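You operate a simulated robot arm through the tools that you are given. There is no shell and no other tool.

You are at the controls of a simulated robot arm. One attempt, no reset.

TASK
Gauge cup 526 and put it in the tray for its width.
Fine: switch the width gauge on and press its zero key once first; 55.8 to 56.2 mm goes in the green PASS tray, any other in the orange; wind the jaw open again and leave the gauge on.

The check looks at the end state, three seconds after you hand in, the way a careful person would. Anything else that was tipped, shoved, dropped, spilled or broken makes it a failure.

THE ROBOT
A 7-joint arm with a two-finger parallel gripper, fixed in place. Base frame: the origin is at the foot of the arm, x ahead of it, y to its left, z up; the work surface is at about z = 0. Lengths are in m, angles in degrees, forces in N, time in s.
With the tool pointing down near the work surface it reaches from about 0.22 to 0.58 m from the base axis. Its first joint turns from -66.0 to 66.0 degrees. Payload 2.5 kg.
The tool frame sits at the grasp point between the pads (the TCP): z along the fingers, y along the line on which they close. The tips reach 0.023 m beyond it. Largest opening 0.094 m; finger width 0.038, thickness 0.01; the body of the gripper, 0.054 by 0.096 m, starts 0.039 m behind the TCP.
Orientation is that of the tool frame in the base frame, as a unit quaternion [w, x, y, z]. With the fingers straight down and closing along the base's y, the tool's x points along the base's -x, its y along +y and its z along -z.

THE INTERFACE
- The arm moves only by the tool servo_tool. Its argument "steps" is one flat list of numbers, 7 for each row, row after row: the shift along the base's x, y, z in m, then the turn, a rotation vector about the base's x, y, z in degrees, then the gripper command, from -1 (fully open) to 1 (shut), values between in proportion. In form: [tx, ty, tz, rx, ry, rz, hand, tx, ty, tz, rx, ry, rz, hand, ...]. A call has 1 to 20 rows; each row is the pose to reach, as a shift and turn from the pose commanded when the call began. Each row takes 0.2 s and may step no farther than 0.05 m and 8.6 degrees from the row before; otherwise, or with a gripper value out of range, the whole call is refused. Where a pose cannot be reached the arm comes as near as it can. A force on the tool above 90 N (or 10 N above the force at the start of the call, whichever is more), or a blocked arm, ends the call early, and 0.2 s more pass. Each finger travels about 0.108 m/s and halts on what it meets, pressing with about 23 N; the grip force reading is that of the motor and also rises with nothing between the fingers. The clock runs only during rows and for 0.2 s after the last one: add rows that repeat a pose to give the fingers time. It gives the time, the measured TCP pose, the force on the tool (base axes), the opening and the grip force at its end, in the units of the frame above (readings bear some noise), with the torque about the TCP (base axes, N m) and any sound that the robot's microphone picked up, and new pictures: "pictures" is both (left out), scene, wrist or none.
- Cameras (640 x 400 px; columns grow to the right, rows downward): "scene" is fixed at [0.1036, -0.4055, 0.5267]; the picture's right is [0.79, -0.61, 0.00], its down [-0.47, -0.61, -0.64] and it looks along [0.39, 0.51, -0.77] (base axes); focal length 214 px, centre (320, 200). "wrist" rides on the gripper at [0.086, 0.016, -0.074] in the tool frame; the picture's right is [-0.18, 0.98, 0.00], its down [-0.58, -0.11, -0.81] and it looks along [-0.79, -0.15, 0.59] (tool axes); focal length 243 px, centre (320, 200). There is no depth. A picture from a camera that has moved, and an enlarged one, comes with that camera's place and axes in the base frame and with its lens. The place of the scene camera against the robot may be out by one fixed shift of up to 0.025 m in any direction.
- inspect(camera, box): a new picture of the part [left, top, right, bottom] of that camera's present view, enlarged. No time passes.
- finish_job(): hands the job in; it is judged then, once.

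Places have to be worked out from the pictures, the camera data and where the tool is seen. Open the gripper and draw the arm clear of the work before you hand the job in, unless the task says otherwise.

The tools are called as a command line: name --argument value ..., lists and objects as JSON in quotes. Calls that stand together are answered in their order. servo_tool: Moves the arm, as the interface text tells. Its arguments: {"type":"object","properties":{"steps":{"type":"array","items":{"type":"number"}},"pictures":{"type":"string","enum":["both","scene","wrist","none"]}},"required":["steps"]} The other tools are called the same way: inspect (camera, box) takes an enlarged picture of a part of a camera's view; finish_job () hands the job in.

At the start:

```text
time: 0.0
eef_pos: [0.3551, 0.0838, 0.3457]
ee_rot: [0.0, 0.0, 1.0, 0.0]
force: [0.2, -0.1, -0.2]
ft_torque: [0.01, 0.0, -0.02]
grip_width: 0.0938
finger_force: 0.1
```

scene: 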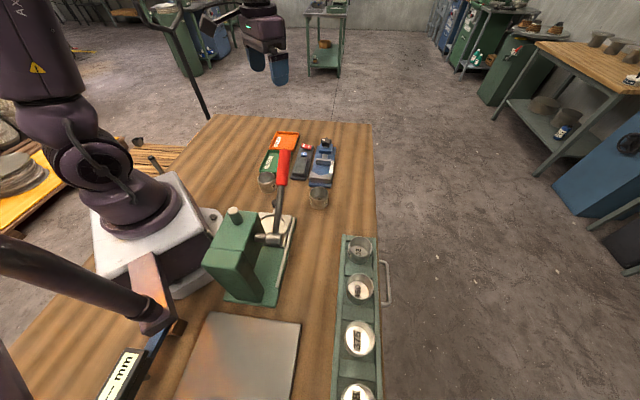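
wrist: 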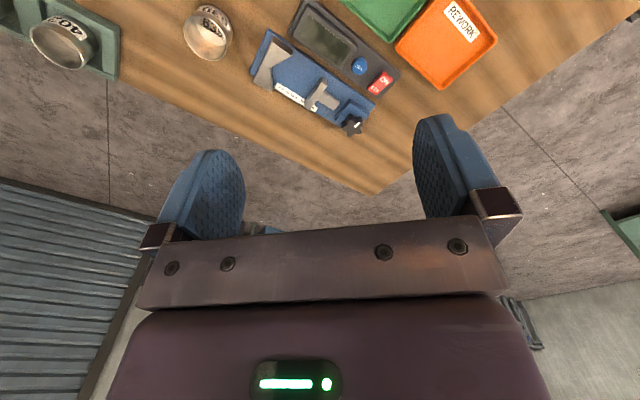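

The scene shows a press, a rack with cups, two loose cups, the gauge (blue) with a readout box, and the two trays. I'll enlarge the views first to read the labels.

inspect --camera "scene" --box '[230, 110, 390, 230]'

inspect --camera "scene" --box '[310, 220, 430, 400]'

inspect --camera "wrist" --box '[240, 0, 500, 160]'

inspect --camera "wrist" --box '[0, 0, 260, 160]'

```text
3.33 times, centred on (310, 170) of scene
camera zoom: at [0.1036, -0.4055, 0.5267], right [0.79, -0.61, 0.0], down [-0.47, -0.61, -0.64], along [0.39, 0.51, -0.77], focal length 715 px, centre (353, 300)
```

zoom: 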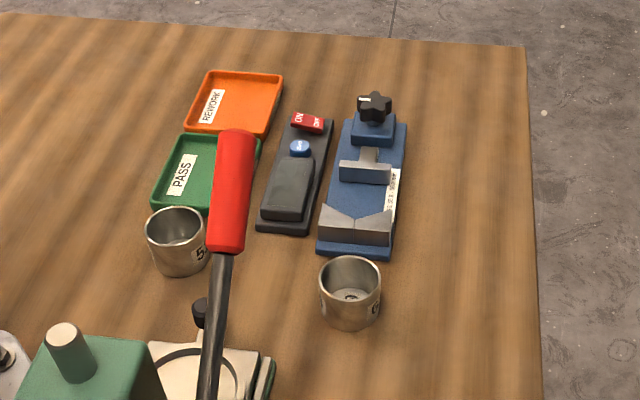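

```text
2.22 times, centred on (370, 310) of scene
camera zoom: at [0.1036, -0.4055, 0.5267], right [0.79, -0.61, 0.0], down [-0.47, -0.61, -0.64], along [0.39, 0.51, -0.77], focal length 477 px, centre (209, -44)
```

zoom: 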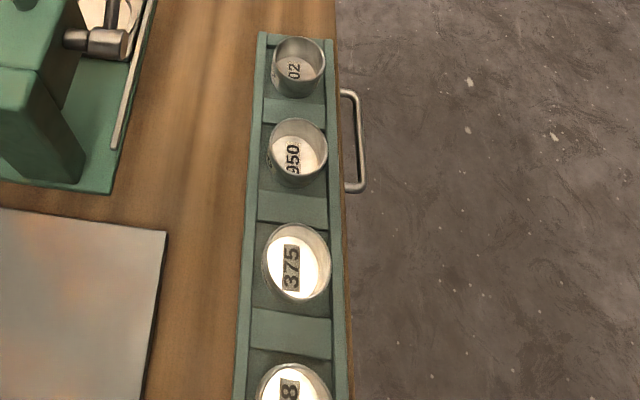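

```text
2.46 times, centred on (370, 80) of wrist
camera zoom: at [0.2688, 0.0985, 0.4195], right [0.18, 0.98, 0.0], down [0.58, -0.11, 0.81], along [0.79, -0.15, -0.59], focal length 597 px, centre (197, 495)
```

zoom: 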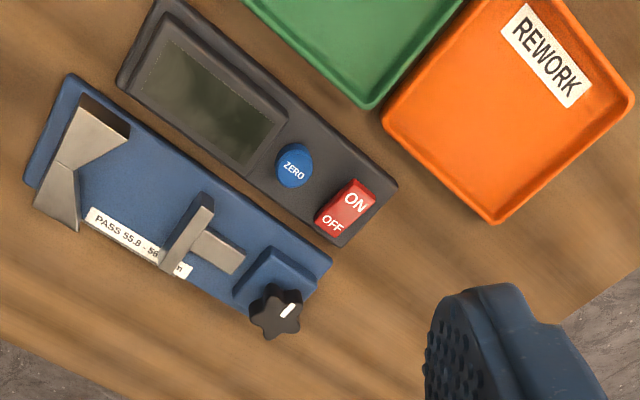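

```text
2.46 times, centred on (130, 80) of wrist
camera zoom: at [0.2688, 0.0985, 0.4195], right [0.18, 0.98, 0.0], down [0.58, -0.11, 0.81], along [0.79, -0.15, -0.59], focal length 597 px, centre (788, 495)
```

zoom: 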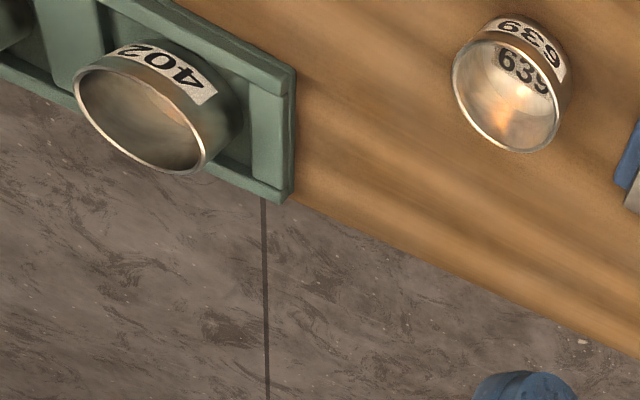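

Cup 639 is near (0.37,-0.08), 402/950/375 and one more are in the rack, and the cup by the PASS tray shows a "5". I'll tilt the tool so the wrist camera looks nearer the base, to read that cup and place the press lever.

servo_tool --steps '[-0.01, 0, 0.02, 0, 7, 0, -1, -0.03, 0, 0.04, 0, 14, 0, -1, -0.05, 0, 0.06, 0, 21, 0, -1, -0.07, 0, 0.08, 0, 28, 0, -1, -0.07, 0, 0.08, 0, 28, 0, -1]'

```text
time: 1.2
eef_pos: [0.284, 0.0819, 0.4257]
ee_rot: [-0.243, -0.001, 0.97, 0.0]
force: [0.0, 0.1, -0.7]
ft_torque: [0.0, 0.02, 0.0]
grip_width: 0.0937
finger_force: 0.0
camera wrist: at [0.2419, 0.0974, 0.5326], right [0.16, 0.98, -0.09], down [0.89, -0.11, 0.44], along [0.42, -0.15, -0.89], focal length 243 px, centre (320, 200)
```

scene: 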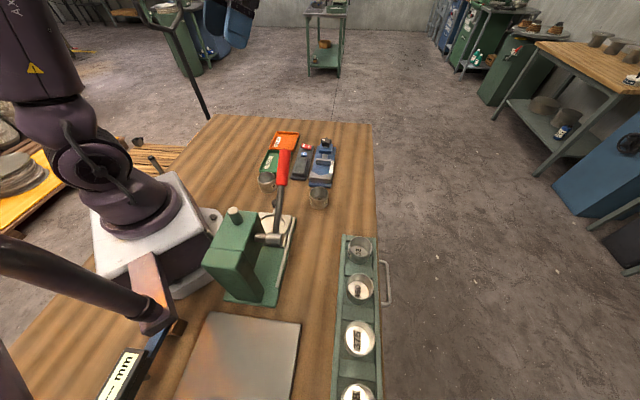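
wrist: 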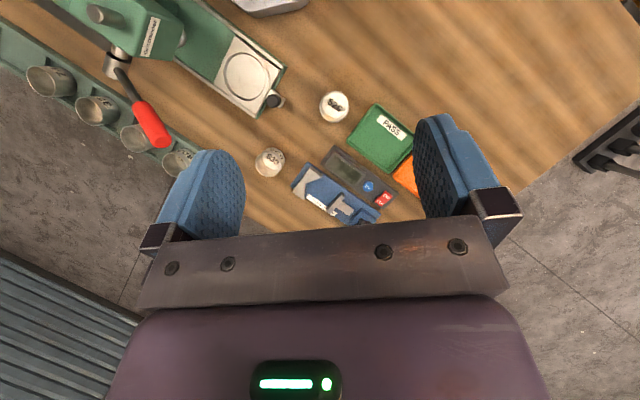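

inspect --camera "wrist" --box '[250, 70, 450, 240]'

inspect --camera "wrist" --box '[0, 0, 300, 190]'

```text
2.35 times, centred on (350, 155) of wrist
camera zoom: at [0.2419, 0.0974, 0.5326], right [0.16, 0.98, -0.09], down [0.89, -0.11, 0.44], along [0.42, -0.15, -0.89], focal length 571 px, centre (249, 306)
```

zoom: 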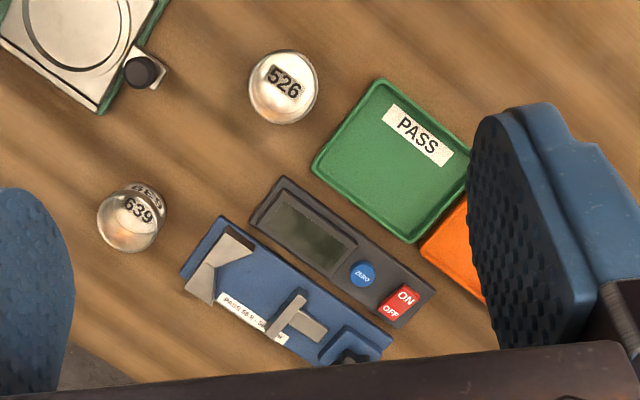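

```text
2.11 times, centred on (150, 95) of wrist
camera zoom: at [0.2419, 0.0974, 0.5326], right [0.16, 0.98, -0.09], down [0.89, -0.11, 0.44], along [0.42, -0.15, -0.89], focal length 511 px, centre (678, 421)
```

zoom: 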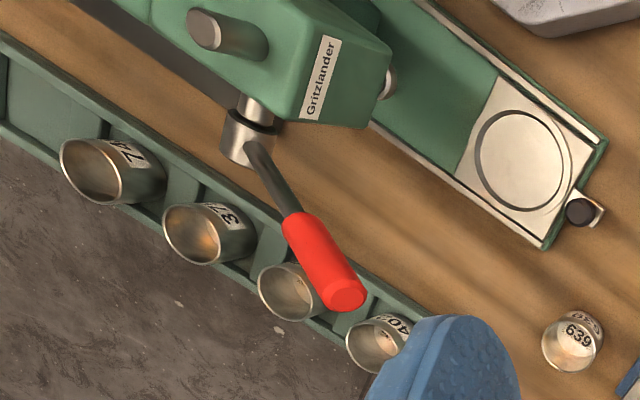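

Cup 526 is confirmed at about (0.280, 0.073), and the lever tip is near (0.27,-0.11,0.27), well clear. I'll now bring the wrist camera in close over the gauge with the tool vertical again.

servo_tool --steps '[0.025, 0, -0.035, 0, -7, 0, -1, 0.05, 0, -0.07, 0, -14, 0, -1, 0.075, 0, -0.105, 0, -21, 0, -1, 0.1, 0, -0.14, 0, -28, 0, -1, 0.125, 0, -0.18, 0, -28, 0, -1, 0.15, 0, -0.22, 0, -28, 0, -1, 0.15, 0, -0.24, 0, -28, 0, -1, 0.15, 0, -0.24, 0, -28, 0, -1]'

```text
time: 3.0
eef_pos: [0.4341, 0.0826, 0.1837]
ee_rot: [0.0, 0.0, 1.0, 0.001]
force: [-0.8, -0.3, 0.5]
ft_torque: [-0.05, -0.01, -0.04]
grip_width: 0.0941
finger_force: 0.0
camera wrist: at [0.348, 0.0991, 0.2581], right [0.18, 0.98, 0.0], down [0.58, -0.11, 0.81], along [0.79, -0.15, -0.59], focal length 243 px, centre (320, 200)
```

scene: 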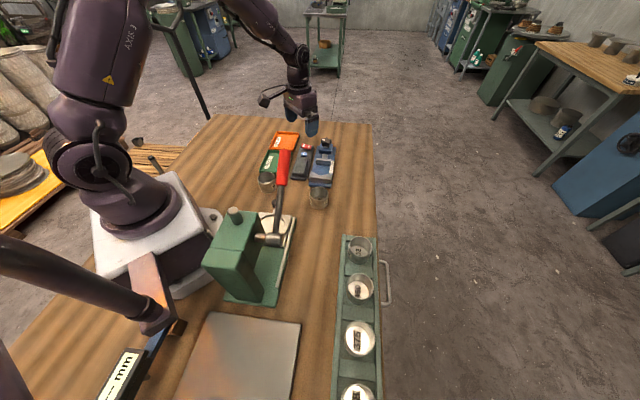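
wrist: 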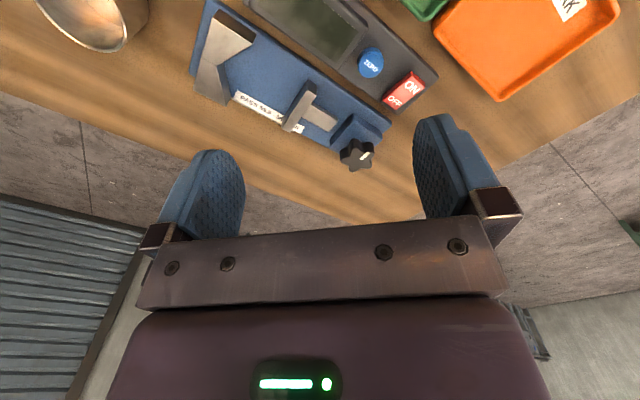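

inspect --camera "wrist" --box '[180, 0, 450, 180]'

inspect --camera "scene" --box '[285, 125, 345, 195]'

inspect --camera "wrist" --box '[300, 60, 440, 180]'

```text
2.22 times, centred on (315, 90) of wrist
camera zoom: at [0.348, 0.0991, 0.2581], right [0.18, 0.98, 0.0], down [0.58, -0.11, 0.81], along [0.79, -0.15, -0.59], focal length 539 px, centre (331, 444)
```

zoom: 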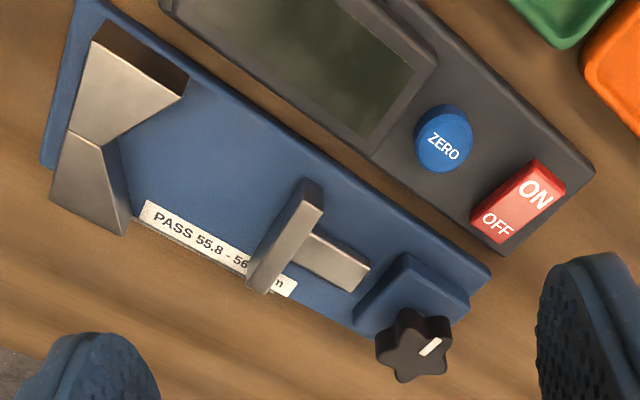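

```text
5.71 times, centred on (315, 160) of scene
camera zoom: at [0.1036, -0.4055, 0.5267], right [0.79, -0.61, 0.0], down [-0.47, -0.61, -0.64], along [0.39, 0.51, -0.77], focal length 1226 px, centre (349, 429)
```

zoom: 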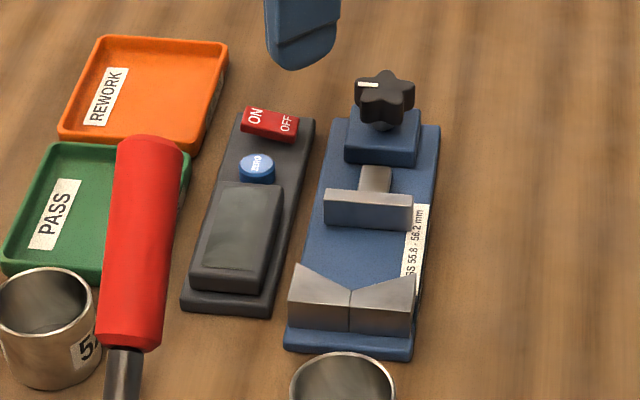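

```text
3.33 times, centred on (370, 120) of wrist
camera zoom: at [0.348, 0.0991, 0.2581], right [0.18, 0.98, 0.0], down [0.58, -0.11, 0.81], along [0.79, -0.15, -0.59], focal length 809 px, centre (153, 467)
```

zoom: 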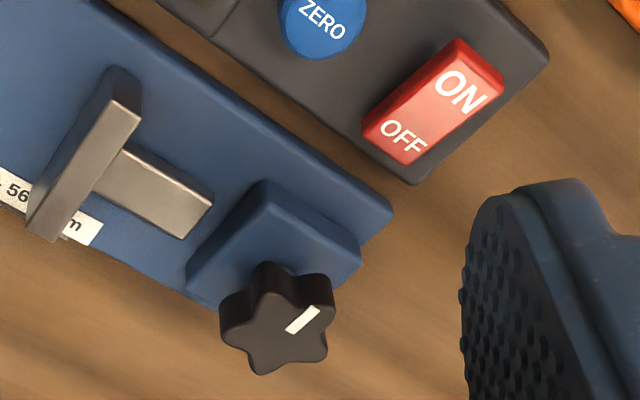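

The knob has a vertical axis at about (0.545,0.106), top at z≈0.053; the zero key is near (0.458,0.125), and the ON half of the rocker is near (0.487,0.163); the gauge axis lies at about 45°. I'll close the fingers, yaw 45° and hover near the ON end to check alignment.

servo_tool --steps '[0, 0, 0, 0, 0, 7.5, 1, 0, 0.02, 0, 0, 0, 15, 1, 0, 0.04, 0, 0, 0, 22.5, 1, 0, 0.06, 0, 0, 0, 30, 1, 0, 0.06, 0, 0, 0, 37.5, 1, 0, 0.06, 0, 0, 0, 45, 1, 0, 0.06, 0, 0, 0, 45, 1]'

```text
time: 4.6
eef_pos: [0.4364, 0.1429, 0.184]
ee_rot: [0.0, -0.384, 0.923, 0.0]
force: [0.1, 0.1, 0.1]
ft_torque: [-0.03, -0.01, -0.03]
grip_width: 0.0001
finger_force: 23.3
camera wrist: at [0.3632, 0.0921, 0.2592], right [-0.57, 0.82, 0.0], down [0.49, 0.33, 0.81], along [0.66, 0.46, -0.59], focal length 243 px, centre (320, 200)
```

scene: 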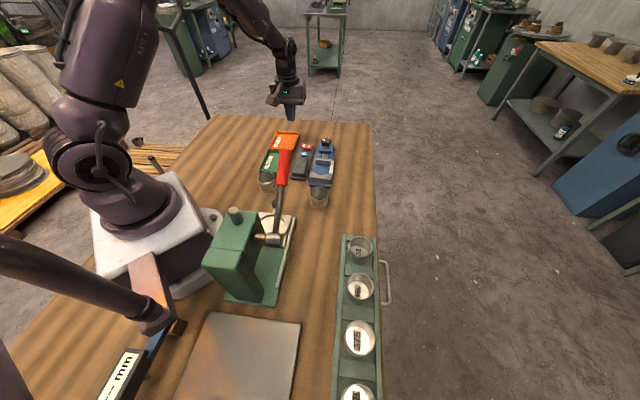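
wrist: 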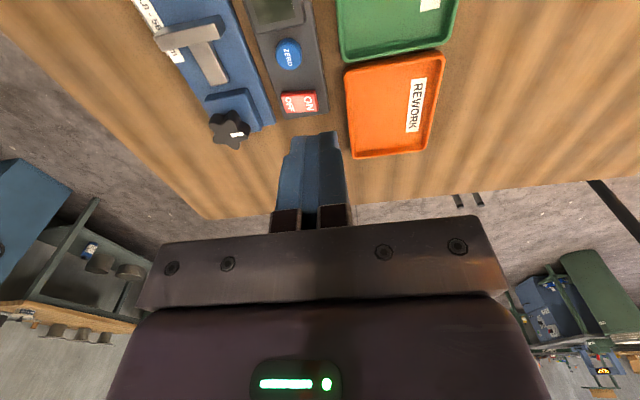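

Yaw is 45° and matches the gauge axis. The ON half is at about (0.486,0.164), so I'll hover over it with tips at about z=0.06.

servo_tool --steps '[0.025, 0.011, -0.025, 0, 0, 0, 1, 0.048, 0.022, -0.06, 0, 0, 0, 1, 0.048, 0.022, -0.095, 0, 0, 0, 1, 0.048, 0.022, -0.1, 0, 0, 0, 1]'

inspect --camera "wrist" --box '[220, 40, 420, 165]'

inspect --camera "scene" --box '[275, 100, 355, 190]'

```text
time: 5.6
eef_pos: [0.4852, 0.1647, 0.0836]
ee_rot: [0.0, -0.382, 0.924, 0.0]
force: [0.6, -0.6, 1.0]
ft_torque: [0.02, 0.0, -0.01]
grip_width: 0.0001
finger_force: 23.3
camera wrist: at [0.4123, 0.1143, 0.1587], right [-0.56, 0.83, 0.0], down [0.49, 0.33, 0.81], along [0.67, 0.46, -0.59], focal length 243 px, centre (320, 200)
```

scene: 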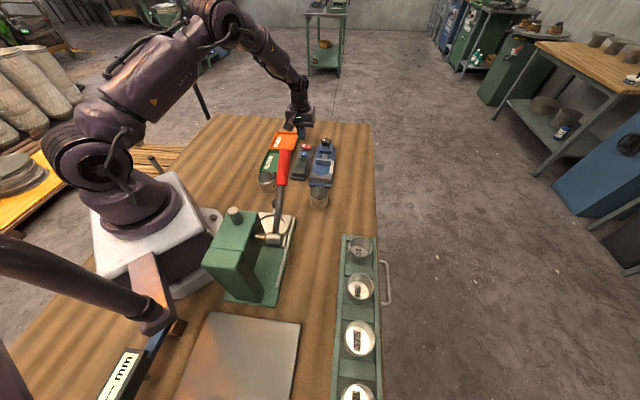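
wrist: 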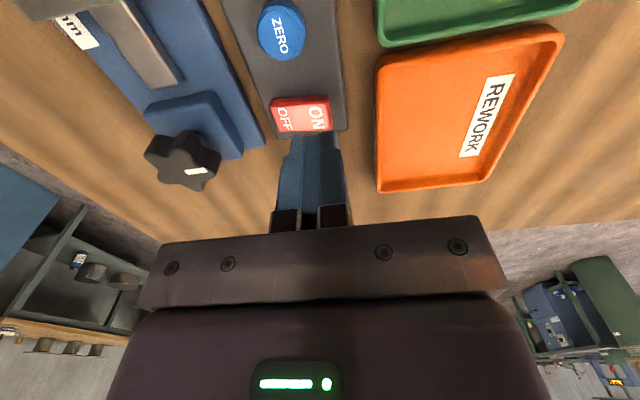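

```text
3.20 times, centred on (320, 102) of wrist
camera zoom: at [0.4123, 0.1143, 0.1587], right [-0.56, 0.83, 0.0], down [0.49, 0.33, 0.81], along [0.67, 0.46, -0.59], focal length 776 px, centre (320, 512)
```

zoom: 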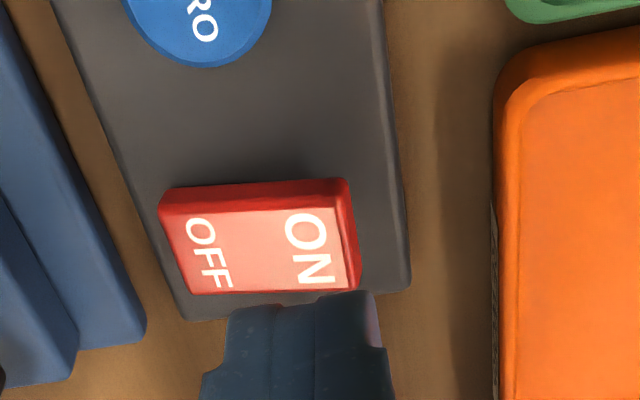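

```text
4.44 times, centred on (315, 145) of scene
camera zoom: at [0.1036, -0.4055, 0.5267], right [0.79, -0.61, 0.0], down [-0.47, -0.61, -0.64], along [0.39, 0.51, -0.77], focal length 953 px, centre (342, 444)
```

zoom: 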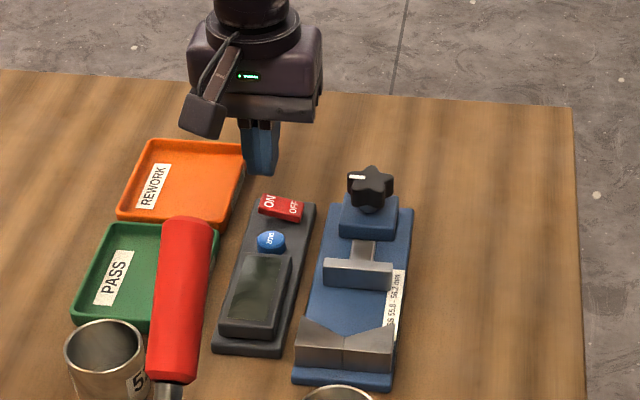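

The tip lines up with the ON half. I'll shift slightly outward and lower to just above the rocker, then go down in small increments watching the force.

servo_tool --steps '[0.0015, 0.0015, -0.01, 0, 0, 0, 1, 0.0015, 0.0015, -0.02, 0, 0, 0, 1, 0.0015, 0.0015, -0.025, 0, 0, 0, 1, 0.0015, 0.0015, -0.027, 0, 0, 0, 1, 0.0015, 0.0015, -0.029, 0, 0, 0, 1]'

```text
time: 6.8
eef_pos: [0.4859, 0.1667, 0.0547]
ee_rot: [0.0, -0.382, 0.924, 0.0]
force: [-0.3, 1.1, -0.1]
ft_torque: [-0.03, 0.0, -0.04]
grip_width: 0.0001
finger_force: 23.1
camera wrist: at [0.4128, 0.116, 0.13], right [-0.56, 0.83, 0.0], down [0.49, 0.33, 0.81], along [0.67, 0.46, -0.59], focal length 243 px, centre (320, 200)
```

scene: 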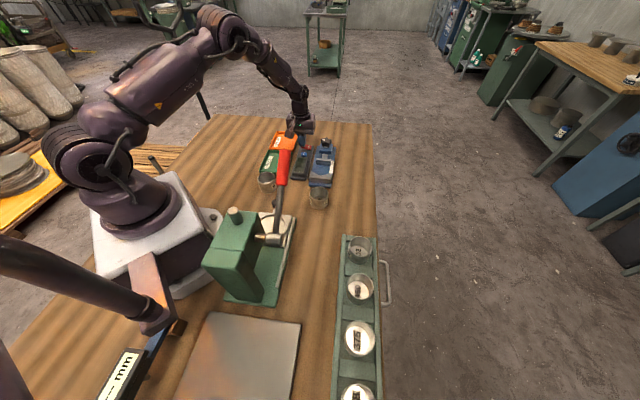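
wrist: 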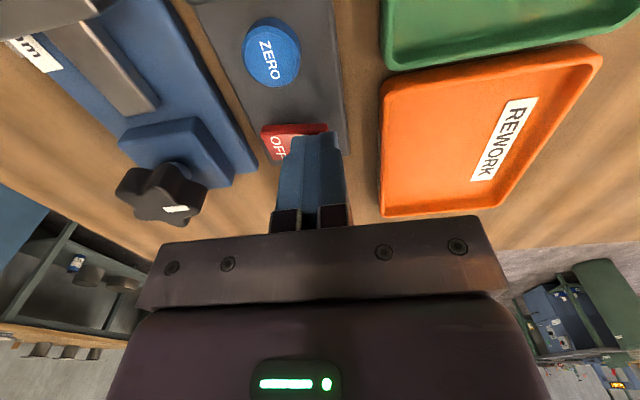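

The tips are about z=0.032 with no contact yet, and they cover the ON half as wanted. I continue down in 1.5 mm steps.

servo_tool --steps '[0, 0, -0.0015, 0, 0, 0, 1, 0, 0, -0.003, 0, 0, 0, 1, 0, 0, -0.0045, 0, 0, 0, 1]' --pictures "wrist"

```text
time: 7.6
eef_pos: [0.4858, 0.1671, 0.05]
ee_rot: [0.001, -0.382, 0.924, -0.001]
force: [-0.6, 0.7, 0.9]
ft_torque: [0.02, 0.02, 0.01]
grip_width: 0.0
finger_force: 23.2
camera wrist: at [0.4119, 0.1163, 0.1255], right [-0.56, 0.83, 0.0], down [0.49, 0.33, 0.81], along [0.67, 0.46, -0.59], focal length 243 px, centre (320, 200)
```

wrist: 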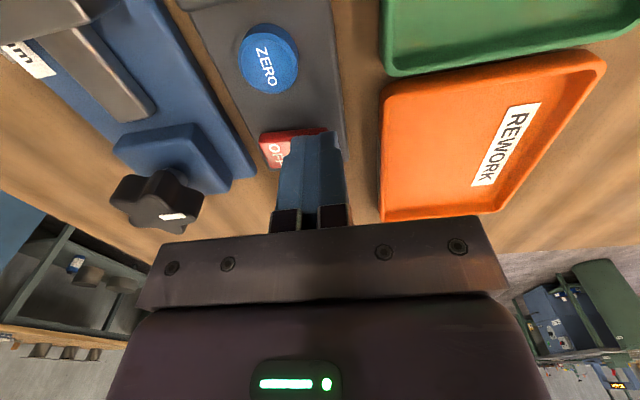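

Still no contact with the tips at 0.027. Going further down in small steps.

servo_tool --steps '[0, 0, -0.0015, 0, 0, 0, 1, 0, 0, -0.003, 0, 0, 0, 1, 0, 0, -0.0045, 0, 0, 0, 1]' --pictures "wrist"

```text
time: 8.4
eef_pos: [0.4834, 0.1671, 0.0473]
ee_rot: [-0.001, -0.382, 0.924, 0.001]
force: [-25.2, -3.5, 37.8]
ft_torque: [-0.22, 0.26, -0.13]
grip_width: 0.0
finger_force: 23.2
camera wrist: at [0.4111, 0.1169, 0.123], right [-0.56, 0.83, 0.0], down [0.49, 0.33, 0.81], along [0.66, 0.46, -0.59], focal length 243 px, centre (320, 200)
```

wrist: 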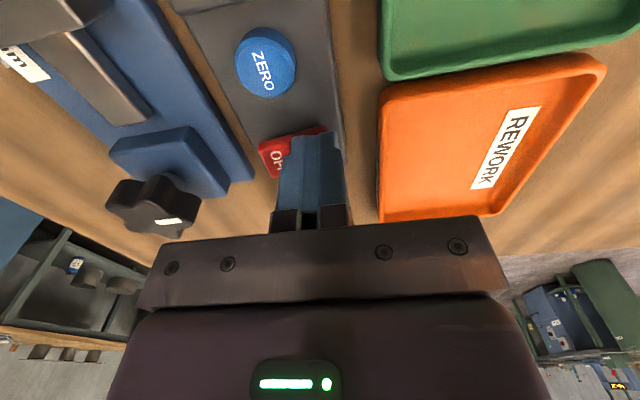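

Contact at about 38 N, and the OFF half has risen, so the rocker has flipped to ON. I'll back off and check the display.

servo_tool --steps '[0, 0, 0.01, 0, 0, 0, 1, 0, 0, 0.04, 0, 0, 0, 1, -0.02, -0.02, 0.08, 0, 0, 0, 1, -0.05, -0.05, 0.1, 0, 0, 0, 1, -0.05, -0.05, 0.1, 0, 0, 0, 1]'

inspect --camera "wrist" --box '[200, 0, 400, 125]'

inspect --camera "scene" --box '[285, 130, 335, 190]'

```text
time: 9.6
eef_pos: [0.4364, 0.115, 0.1466]
ee_rot: [-0.001, -0.383, 0.924, 0.0]
force: [0.8, 0.4, 0.6]
ft_torque: [0.03, -0.03, -0.01]
grip_width: 0.0003
finger_force: 22.9
camera wrist: at [0.363, 0.0648, 0.2215], right [-0.56, 0.83, 0.0], down [0.49, 0.33, 0.81], along [0.67, 0.46, -0.59], focal length 243 px, centre (320, 200)
```

scene: 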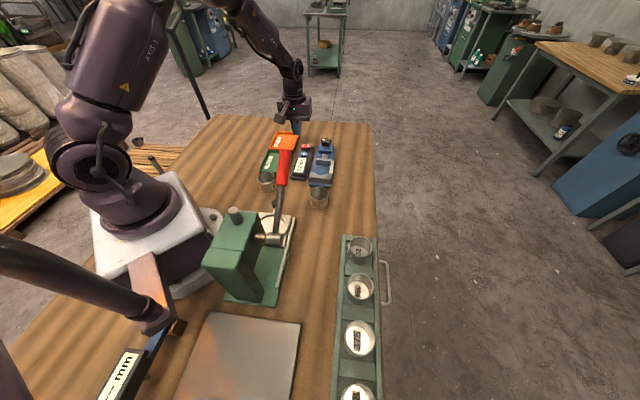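
wrist: 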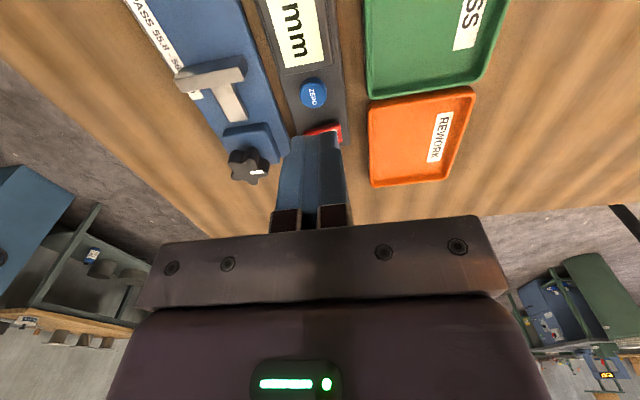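

```text
3.20 times, centred on (300, 62) of wrist
camera zoom: at [0.363, 0.0648, 0.2215], right [-0.56, 0.83, 0.0], down [0.49, 0.33, 0.81], along [0.67, 0.46, -0.59], focal length 776 px, centre (384, 640)
```

zoom: 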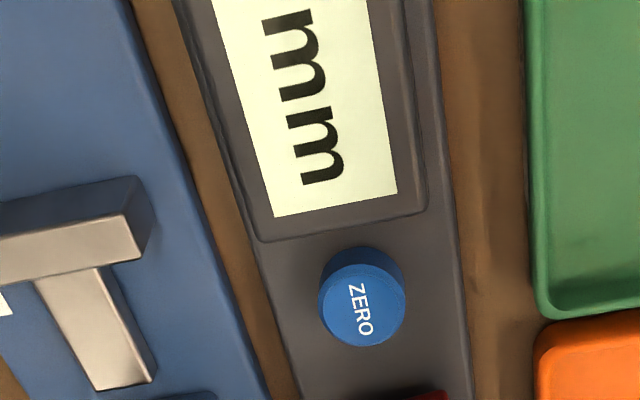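

```text
6.67 times, centred on (310, 160) of scene
camera zoom: at [0.1036, -0.4055, 0.5267], right [0.79, -0.61, 0.0], down [-0.47, -0.61, -0.64], along [0.39, 0.51, -0.77], focal length 1430 px, centre (387, 467)
```

zoom: 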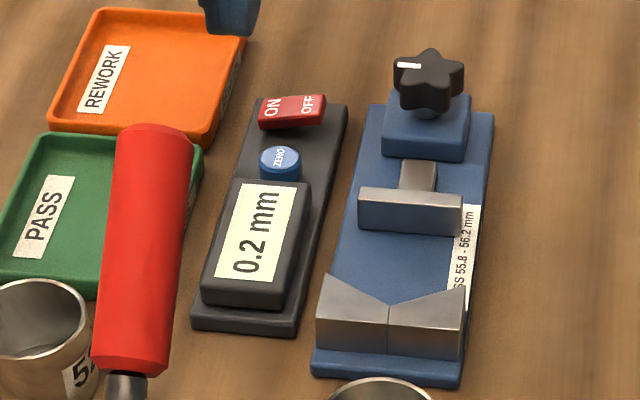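

The gauge is on and reads 0.2 mm empty, so it does need zeroing. The zero key centre is near (0.459,0.1245); I'll press 5 mm toward the rocker side so the fingertips stay clear of the display housing.

servo_tool --steps '[0.013, 0.007, -0.03, 0, 0, 0, 1, 0.026, 0.013, -0.06, 0, 0, 0, 1, 0.026, 0.013, -0.08, 0, 0, 0, 1, 0.026, 0.013, -0.088, 0, 0, 0, 1, 0.026, 0.013, -0.088, 0, 0, 0, 1]'

inspect --camera "scene" --box '[270, 110, 350, 190]'

```text
time: 10.8
eef_pos: [0.4612, 0.1292, 0.0592]
ee_rot: [0.001, -0.382, 0.924, 0.0]
force: [-0.8, 0.8, 0.3]
ft_torque: [0.0, -0.01, 0.02]
grip_width: 0.0002
finger_force: 22.7
camera wrist: at [0.3879, 0.0785, 0.1332], right [-0.56, 0.83, 0.0], down [0.49, 0.33, 0.81], along [0.67, 0.45, -0.59], focal length 243 px, centre (320, 200)
```

scene: 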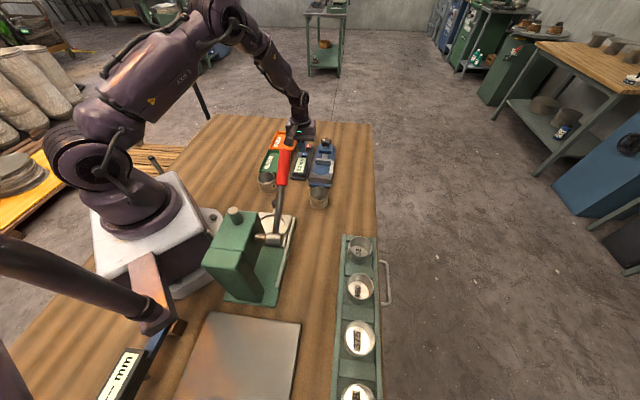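
wrist: 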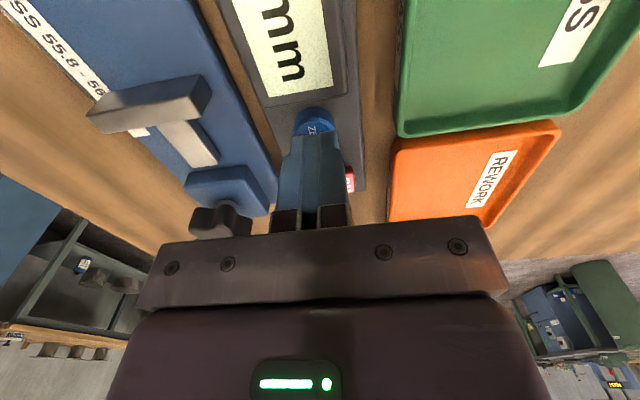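

```text
5.00 times, centred on (310, 150) of scene
camera zoom: at [0.1036, -0.4055, 0.5267], right [0.79, -0.61, 0.0], down [-0.47, -0.61, -0.64], along [0.39, 0.51, -0.77], focal length 1072 px, centre (370, 450)
```

zoom: 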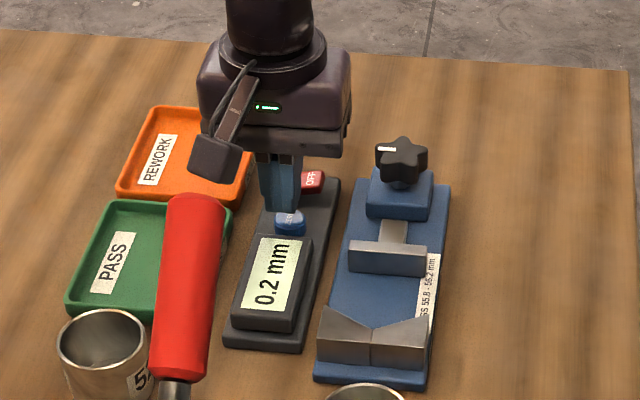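

The fingertips sit over the key, clear of the display housing. I'll lower in small steps and watch the force.

servo_tool --steps '[0, 0, -0.003, 0, 0, 0, 1, 0, 0, -0.006, 0, 0, 0, 1, 0, 0, -0.008, 0, 0, 0, 1]' --pictures "none"

inspect --camera "scene" --box '[270, 110, 350, 190]'

```text
time: 11.6
eef_pos: [0.4607, 0.1289, 0.0505]
ee_rot: [0.0, -0.382, 0.924, 0.0]
force: [-0.4, -0.4, -0.6]
ft_torque: [0.03, -0.01, 0.01]
grip_width: 0.0001
finger_force: 22.7
```

```text
5.00 times, centred on (310, 150) of scene
camera zoom: at [0.1036, -0.4055, 0.5267], right [0.79, -0.61, 0.0], down [-0.47, -0.61, -0.64], along [0.39, 0.51, -0.77], focal length 1072 px, centre (370, 450)
```

zoom: 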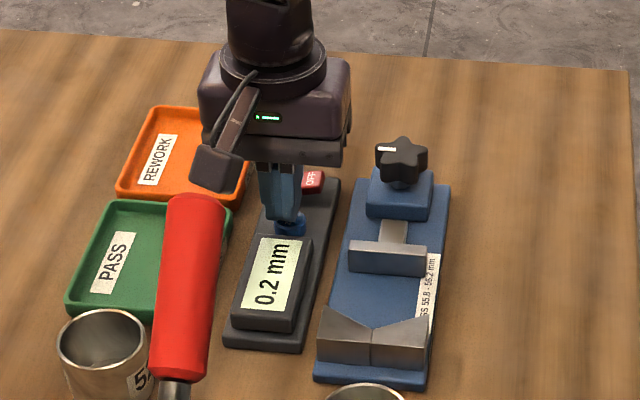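

No contact yet with the tips at about 0.0275. Continuing in 1.5 mm steps.

servo_tool --steps '[0, 0, -0.0015, 0, 0, 0, 1, 0, 0, -0.003, 0, 0, 0, 1]' --pictures "none"

inspect --camera "scene" --box '[270, 110, 350, 190]'

```text
time: 12.2
eef_pos: [0.4607, 0.1302, 0.0482]
ee_rot: [0.0, -0.383, 0.924, 0.0]
force: [1.4, -0.7, -0.7]
ft_torque: [-0.01, 0.01, 0.01]
grip_width: 0.0002
finger_force: 23.2
```

```text
5.00 times, centred on (310, 150) of scene
camera zoom: at [0.1036, -0.4055, 0.5267], right [0.79, -0.61, 0.0], down [-0.47, -0.61, -0.64], along [0.39, 0.51, -0.77], focal length 1072 px, centre (370, 450)
```

zoom: 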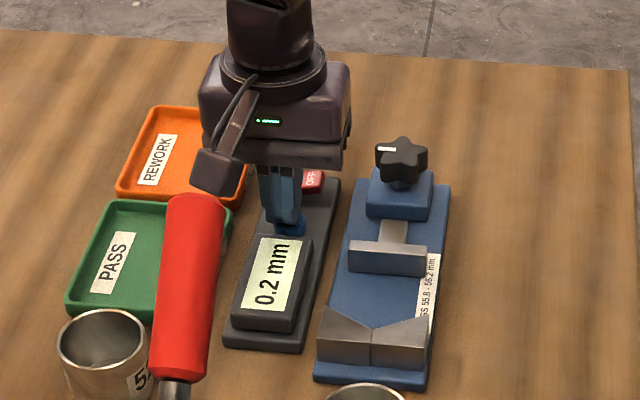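

Still no force; tips at about 0.025. Two more small steps.

servo_tool --steps '[0, 0, -0.0015, 0, 0, 0, 1, 0, 0, -0.0025, 0, 0, 0, 1]' --pictures "none"

inspect --camera "scene" --box '[270, 110, 350, 190]'

```text
time: 12.8
eef_pos: [0.4607, 0.1303, 0.0462]
ee_rot: [0.0, -0.383, 0.924, 0.0]
force: [1.9, 1.2, 1.7]
ft_torque: [-0.01, -0.06, 0.0]
grip_width: 0.0
finger_force: 22.9
```

```text
5.00 times, centred on (310, 150) of scene
camera zoom: at [0.1036, -0.4055, 0.5267], right [0.79, -0.61, 0.0], down [-0.47, -0.61, -0.64], along [0.39, 0.51, -0.77], focal length 1072 px, centre (370, 450)
```

zoom: 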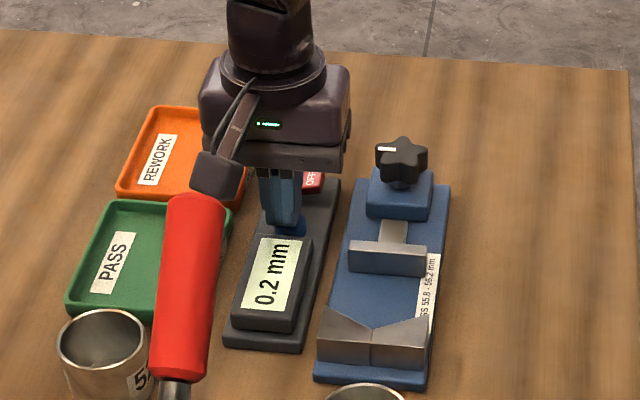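

Forces are just starting to show, so contact is near. I'll go 1 mm at a time.

servo_tool --steps '[0, 0, -0.001, 0, 0, 0, 1]' --pictures "none"

inspect --camera "scene" --box '[270, 110, 350, 190]'

```text
time: 13.2
eef_pos: [0.4605, 0.129, 0.0437]
ee_rot: [0.0, -0.382, 0.924, 0.0]
force: [-0.1, 1.2, 2.1]
ft_torque: [0.02, 0.03, -0.04]
grip_width: 0.0
finger_force: 23.5
heard: click
```

```text
5.00 times, centred on (310, 150) of scene
camera zoom: at [0.1036, -0.4055, 0.5267], right [0.79, -0.61, 0.0], down [-0.47, -0.61, -0.64], along [0.39, 0.51, -0.77], focal length 1072 px, centre (370, 450)
```

zoom: 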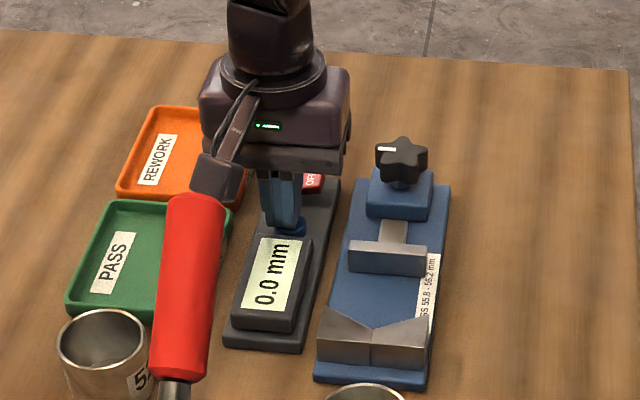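

Click heard and the display reads 0.0 mm. I lift straight up, then travel high to above cup 526 with the gripper opening on the way.

servo_tool --steps '[0, 0, 0.04, 0, 0, 0, 1, 0, 0, 0.085, 0, 0, 0, 1, 0, 0, 0.13, 0, 0, 0, 1, -0.045, -0.014, 0.14, 0, 0, 0, -1, -0.09, -0.028, 0.14, 0, 0, 0, -1, -0.135, -0.042, 0.14, 0, 0, 0, -1, -0.18, -0.0555, 0.14, 0, 0, 0, -1, -0.18, -0.0555, 0.14, 0, 0, 0, -1]'

inspect --camera "scene" --box '[230, 110, 350, 210]'

```text
time: 15.0
eef_pos: [0.2788, 0.0717, 0.1838]
ee_rot: [0.0, -0.382, 0.924, 0.0]
force: [0.4, 0.2, 0.6]
ft_torque: [-0.01, 0.04, -0.01]
grip_width: 0.0939
finger_force: 0.1
camera wrist: at [0.2061, 0.0209, 0.2592], right [-0.56, 0.83, 0.0], down [0.49, 0.33, 0.81], along [0.67, 0.46, -0.59], focal length 243 px, centre (320, 200)
```

scene: 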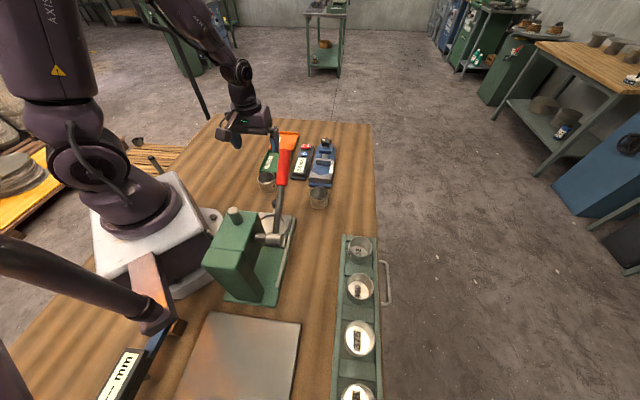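
wrist: 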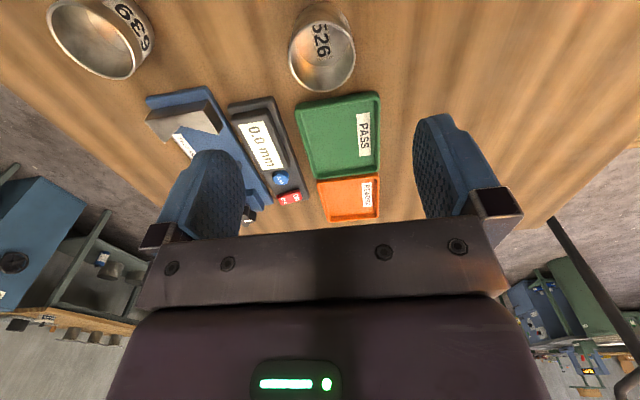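

```text
4.00 times, centred on (290, 160) of scene
camera zoom: at [0.1036, -0.4055, 0.5267], right [0.79, -0.61, 0.0], down [-0.47, -0.61, -0.64], along [0.39, 0.51, -0.77], focal length 858 px, centre (440, 360)
```

zoom: 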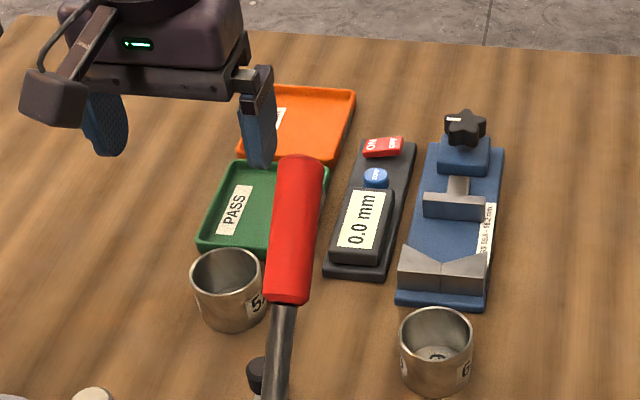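

Zero held at 0.0. I'll enlarge the wrist view of cup 526 to refine its centre and height.

inspect --camera "wrist" --box '[260, 0, 390, 100]'

inspect --camera "scene" --box '[240, 160, 300, 200]'

```text
4.00 times, centred on (325, 50) of wrist
camera zoom: at [0.2061, 0.0209, 0.2592], right [-0.56, 0.83, 0.0], down [0.49, 0.33, 0.81], along [0.67, 0.46, -0.59], focal length 970 px, centre (300, 800)
```

zoom: 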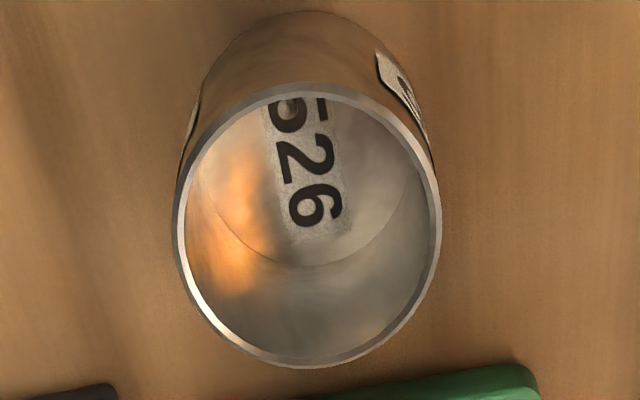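

```text
10.00 times, centred on (270, 180) of scene
camera zoom: at [0.1036, -0.4055, 0.5267], right [0.79, -0.61, 0.0], down [-0.47, -0.61, -0.64], along [0.39, 0.51, -0.77], focal length 2145 px, centre (820, 400)
```

zoom: 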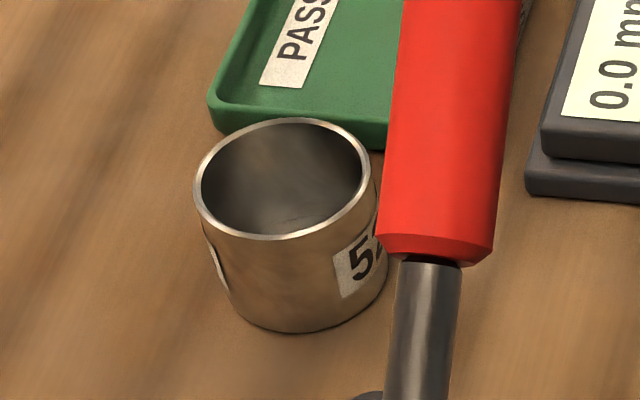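

Cup 526 is centred near (0.283,0.0765), about 42 mm tall. Before grasping I'll enlarge the V-block and jaw to work out its height and where the fingers may go.

inspect --camera "scene" --box '[300, 135, 345, 190]'

inspect --camera "wrist" --box '[130, 70, 260, 190]'

```text
7.27 times, centred on (322, 162) of scene
camera zoom: at [0.1036, -0.4055, 0.5267], right [0.79, -0.61, 0.0], down [-0.47, -0.61, -0.64], along [0.39, 0.51, -0.77], focal length 1560 px, centre (302, 473)
```

zoom: 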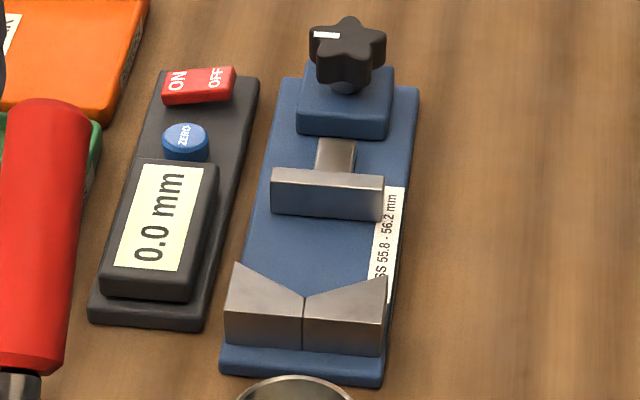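

```text
3.33 times, centred on (195, 130) of wrist
camera zoom: at [0.2061, 0.0209, 0.2592], right [-0.56, 0.83, 0.0], down [0.49, 0.33, 0.81], along [0.67, 0.46, -0.59], focal length 809 px, centre (737, 433)
```

zoom: 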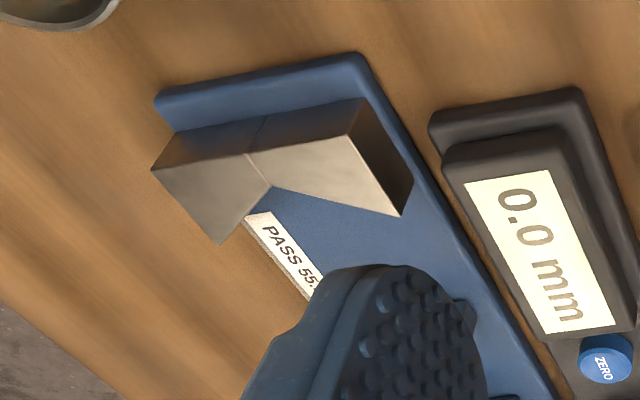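

The V-block top is only about z=0.031 (bed ≈0.012), so gripping cup 526 with tips at z≈0.023 will keep the fingers above the V. I'll descend on the cup with the gripper open.

servo_tool --steps '[0.0042, 0.0048, -0.04, 0, 0, 0, -1, 0.0042, 0.0048, -0.08, 0, 0, 0, -1, 0.0042, 0.0048, -0.11, 0, 0, 0, -1, 0.0042, 0.0048, -0.11, 0, 0, 0, -1]'

inspect --camera "scene" --box '[230, 130, 310, 210]'

```text
time: 16.0
eef_pos: [0.2843, 0.0771, 0.0748]
ee_rot: [0.0, -0.383, 0.924, 0.001]
force: [-0.1, 0.4, -0.4]
ft_torque: [0.0, -0.01, 0.02]
grip_width: 0.0941
finger_force: 0.1
camera wrist: at [0.2115, 0.0282, 0.1497], right [-0.56, 0.83, 0.0], down [0.49, 0.33, 0.81], along [0.67, 0.46, -0.59], focal length 243 px, centre (320, 200)
```

scene: 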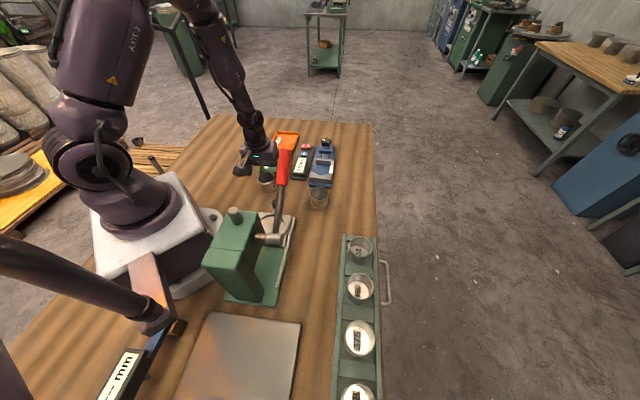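
wrist: 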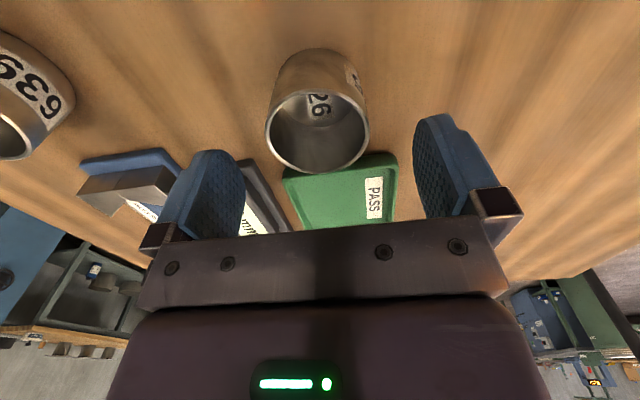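

```text
5.00 times, centred on (270, 170) of scene
camera zoom: at [0.1036, -0.4055, 0.5267], right [0.79, -0.61, 0.0], down [-0.47, -0.61, -0.64], along [0.39, 0.51, -0.77], focal length 1072 px, centre (570, 350)
```

zoom: 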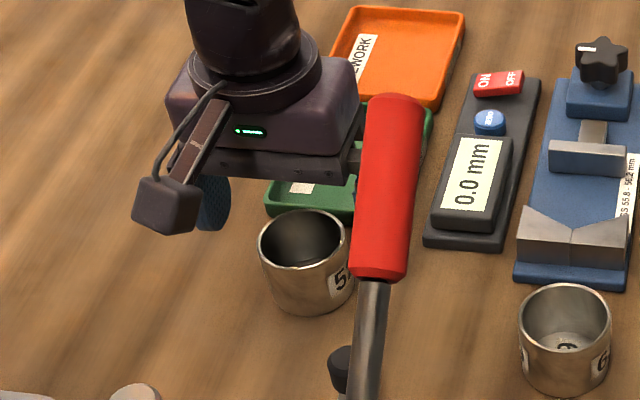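

The cup is centred between the open fingers to within a couple of mm. I'll go down to TCP z≈0.046 and close.

servo_tool --steps '[0.001, 0.001, -0.015, 0, 0, 0, -1, 0.001, 0.001, -0.029, 0, 0, 0, -1, 0.001, 0.001, -0.029, 0, 0, 0, -1, 0.001, 0.001, -0.029, 0, 0, 0, 0, 0.001, 0.001, -0.029, 0, 0, 0, 0.4, 0.001, 0.001, -0.029, 0, 0, 0, 0.6, 0.001, 0.001, -0.029, 0, 0, 0, 1, 0.001, 0.001, -0.029, 0, 0, 0, 1]'

inspect --camera "wrist" --box '[200, 80, 440, 240]'

```text
time: 17.8
eef_pos: [0.2856, 0.0778, 0.0446]
ee_rot: [0.0, -0.383, 0.924, 0.0]
force: [0.0, -1.3, 1.1]
ft_torque: [0.0, -0.04, 0.01]
grip_width: 0.055
finger_force: 23.1
camera wrist: at [0.2128, 0.0282, 0.1205], right [-0.56, 0.83, 0.0], down [0.49, 0.33, 0.81], along [0.67, 0.46, -0.59], focal length 243 px, centre (320, 200)
```

scene: 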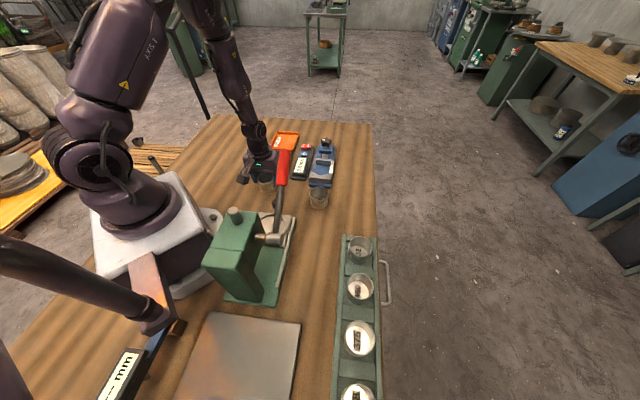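
wrist: 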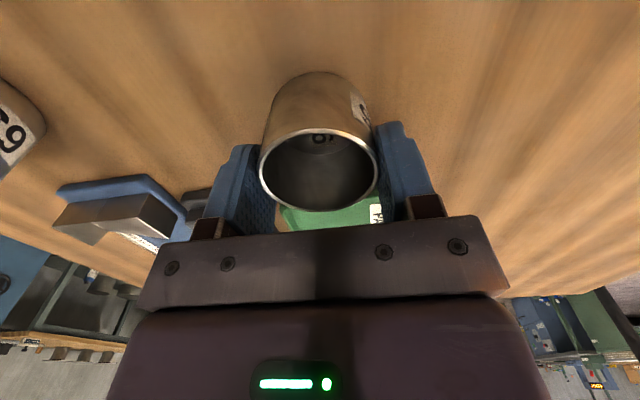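

```text
2.50 times, centred on (320, 160) of wrist
camera zoom: at [0.2128, 0.0282, 0.1205], right [-0.56, 0.83, 0.0], down [0.49, 0.33, 0.81], along [0.67, 0.46, -0.59], focal length 606 px, centre (320, 300)
```

zoom: 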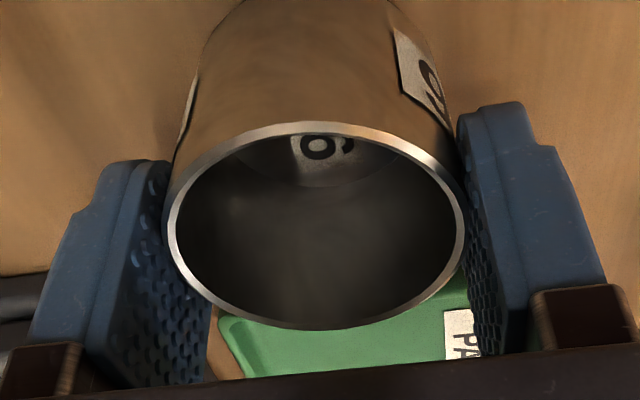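

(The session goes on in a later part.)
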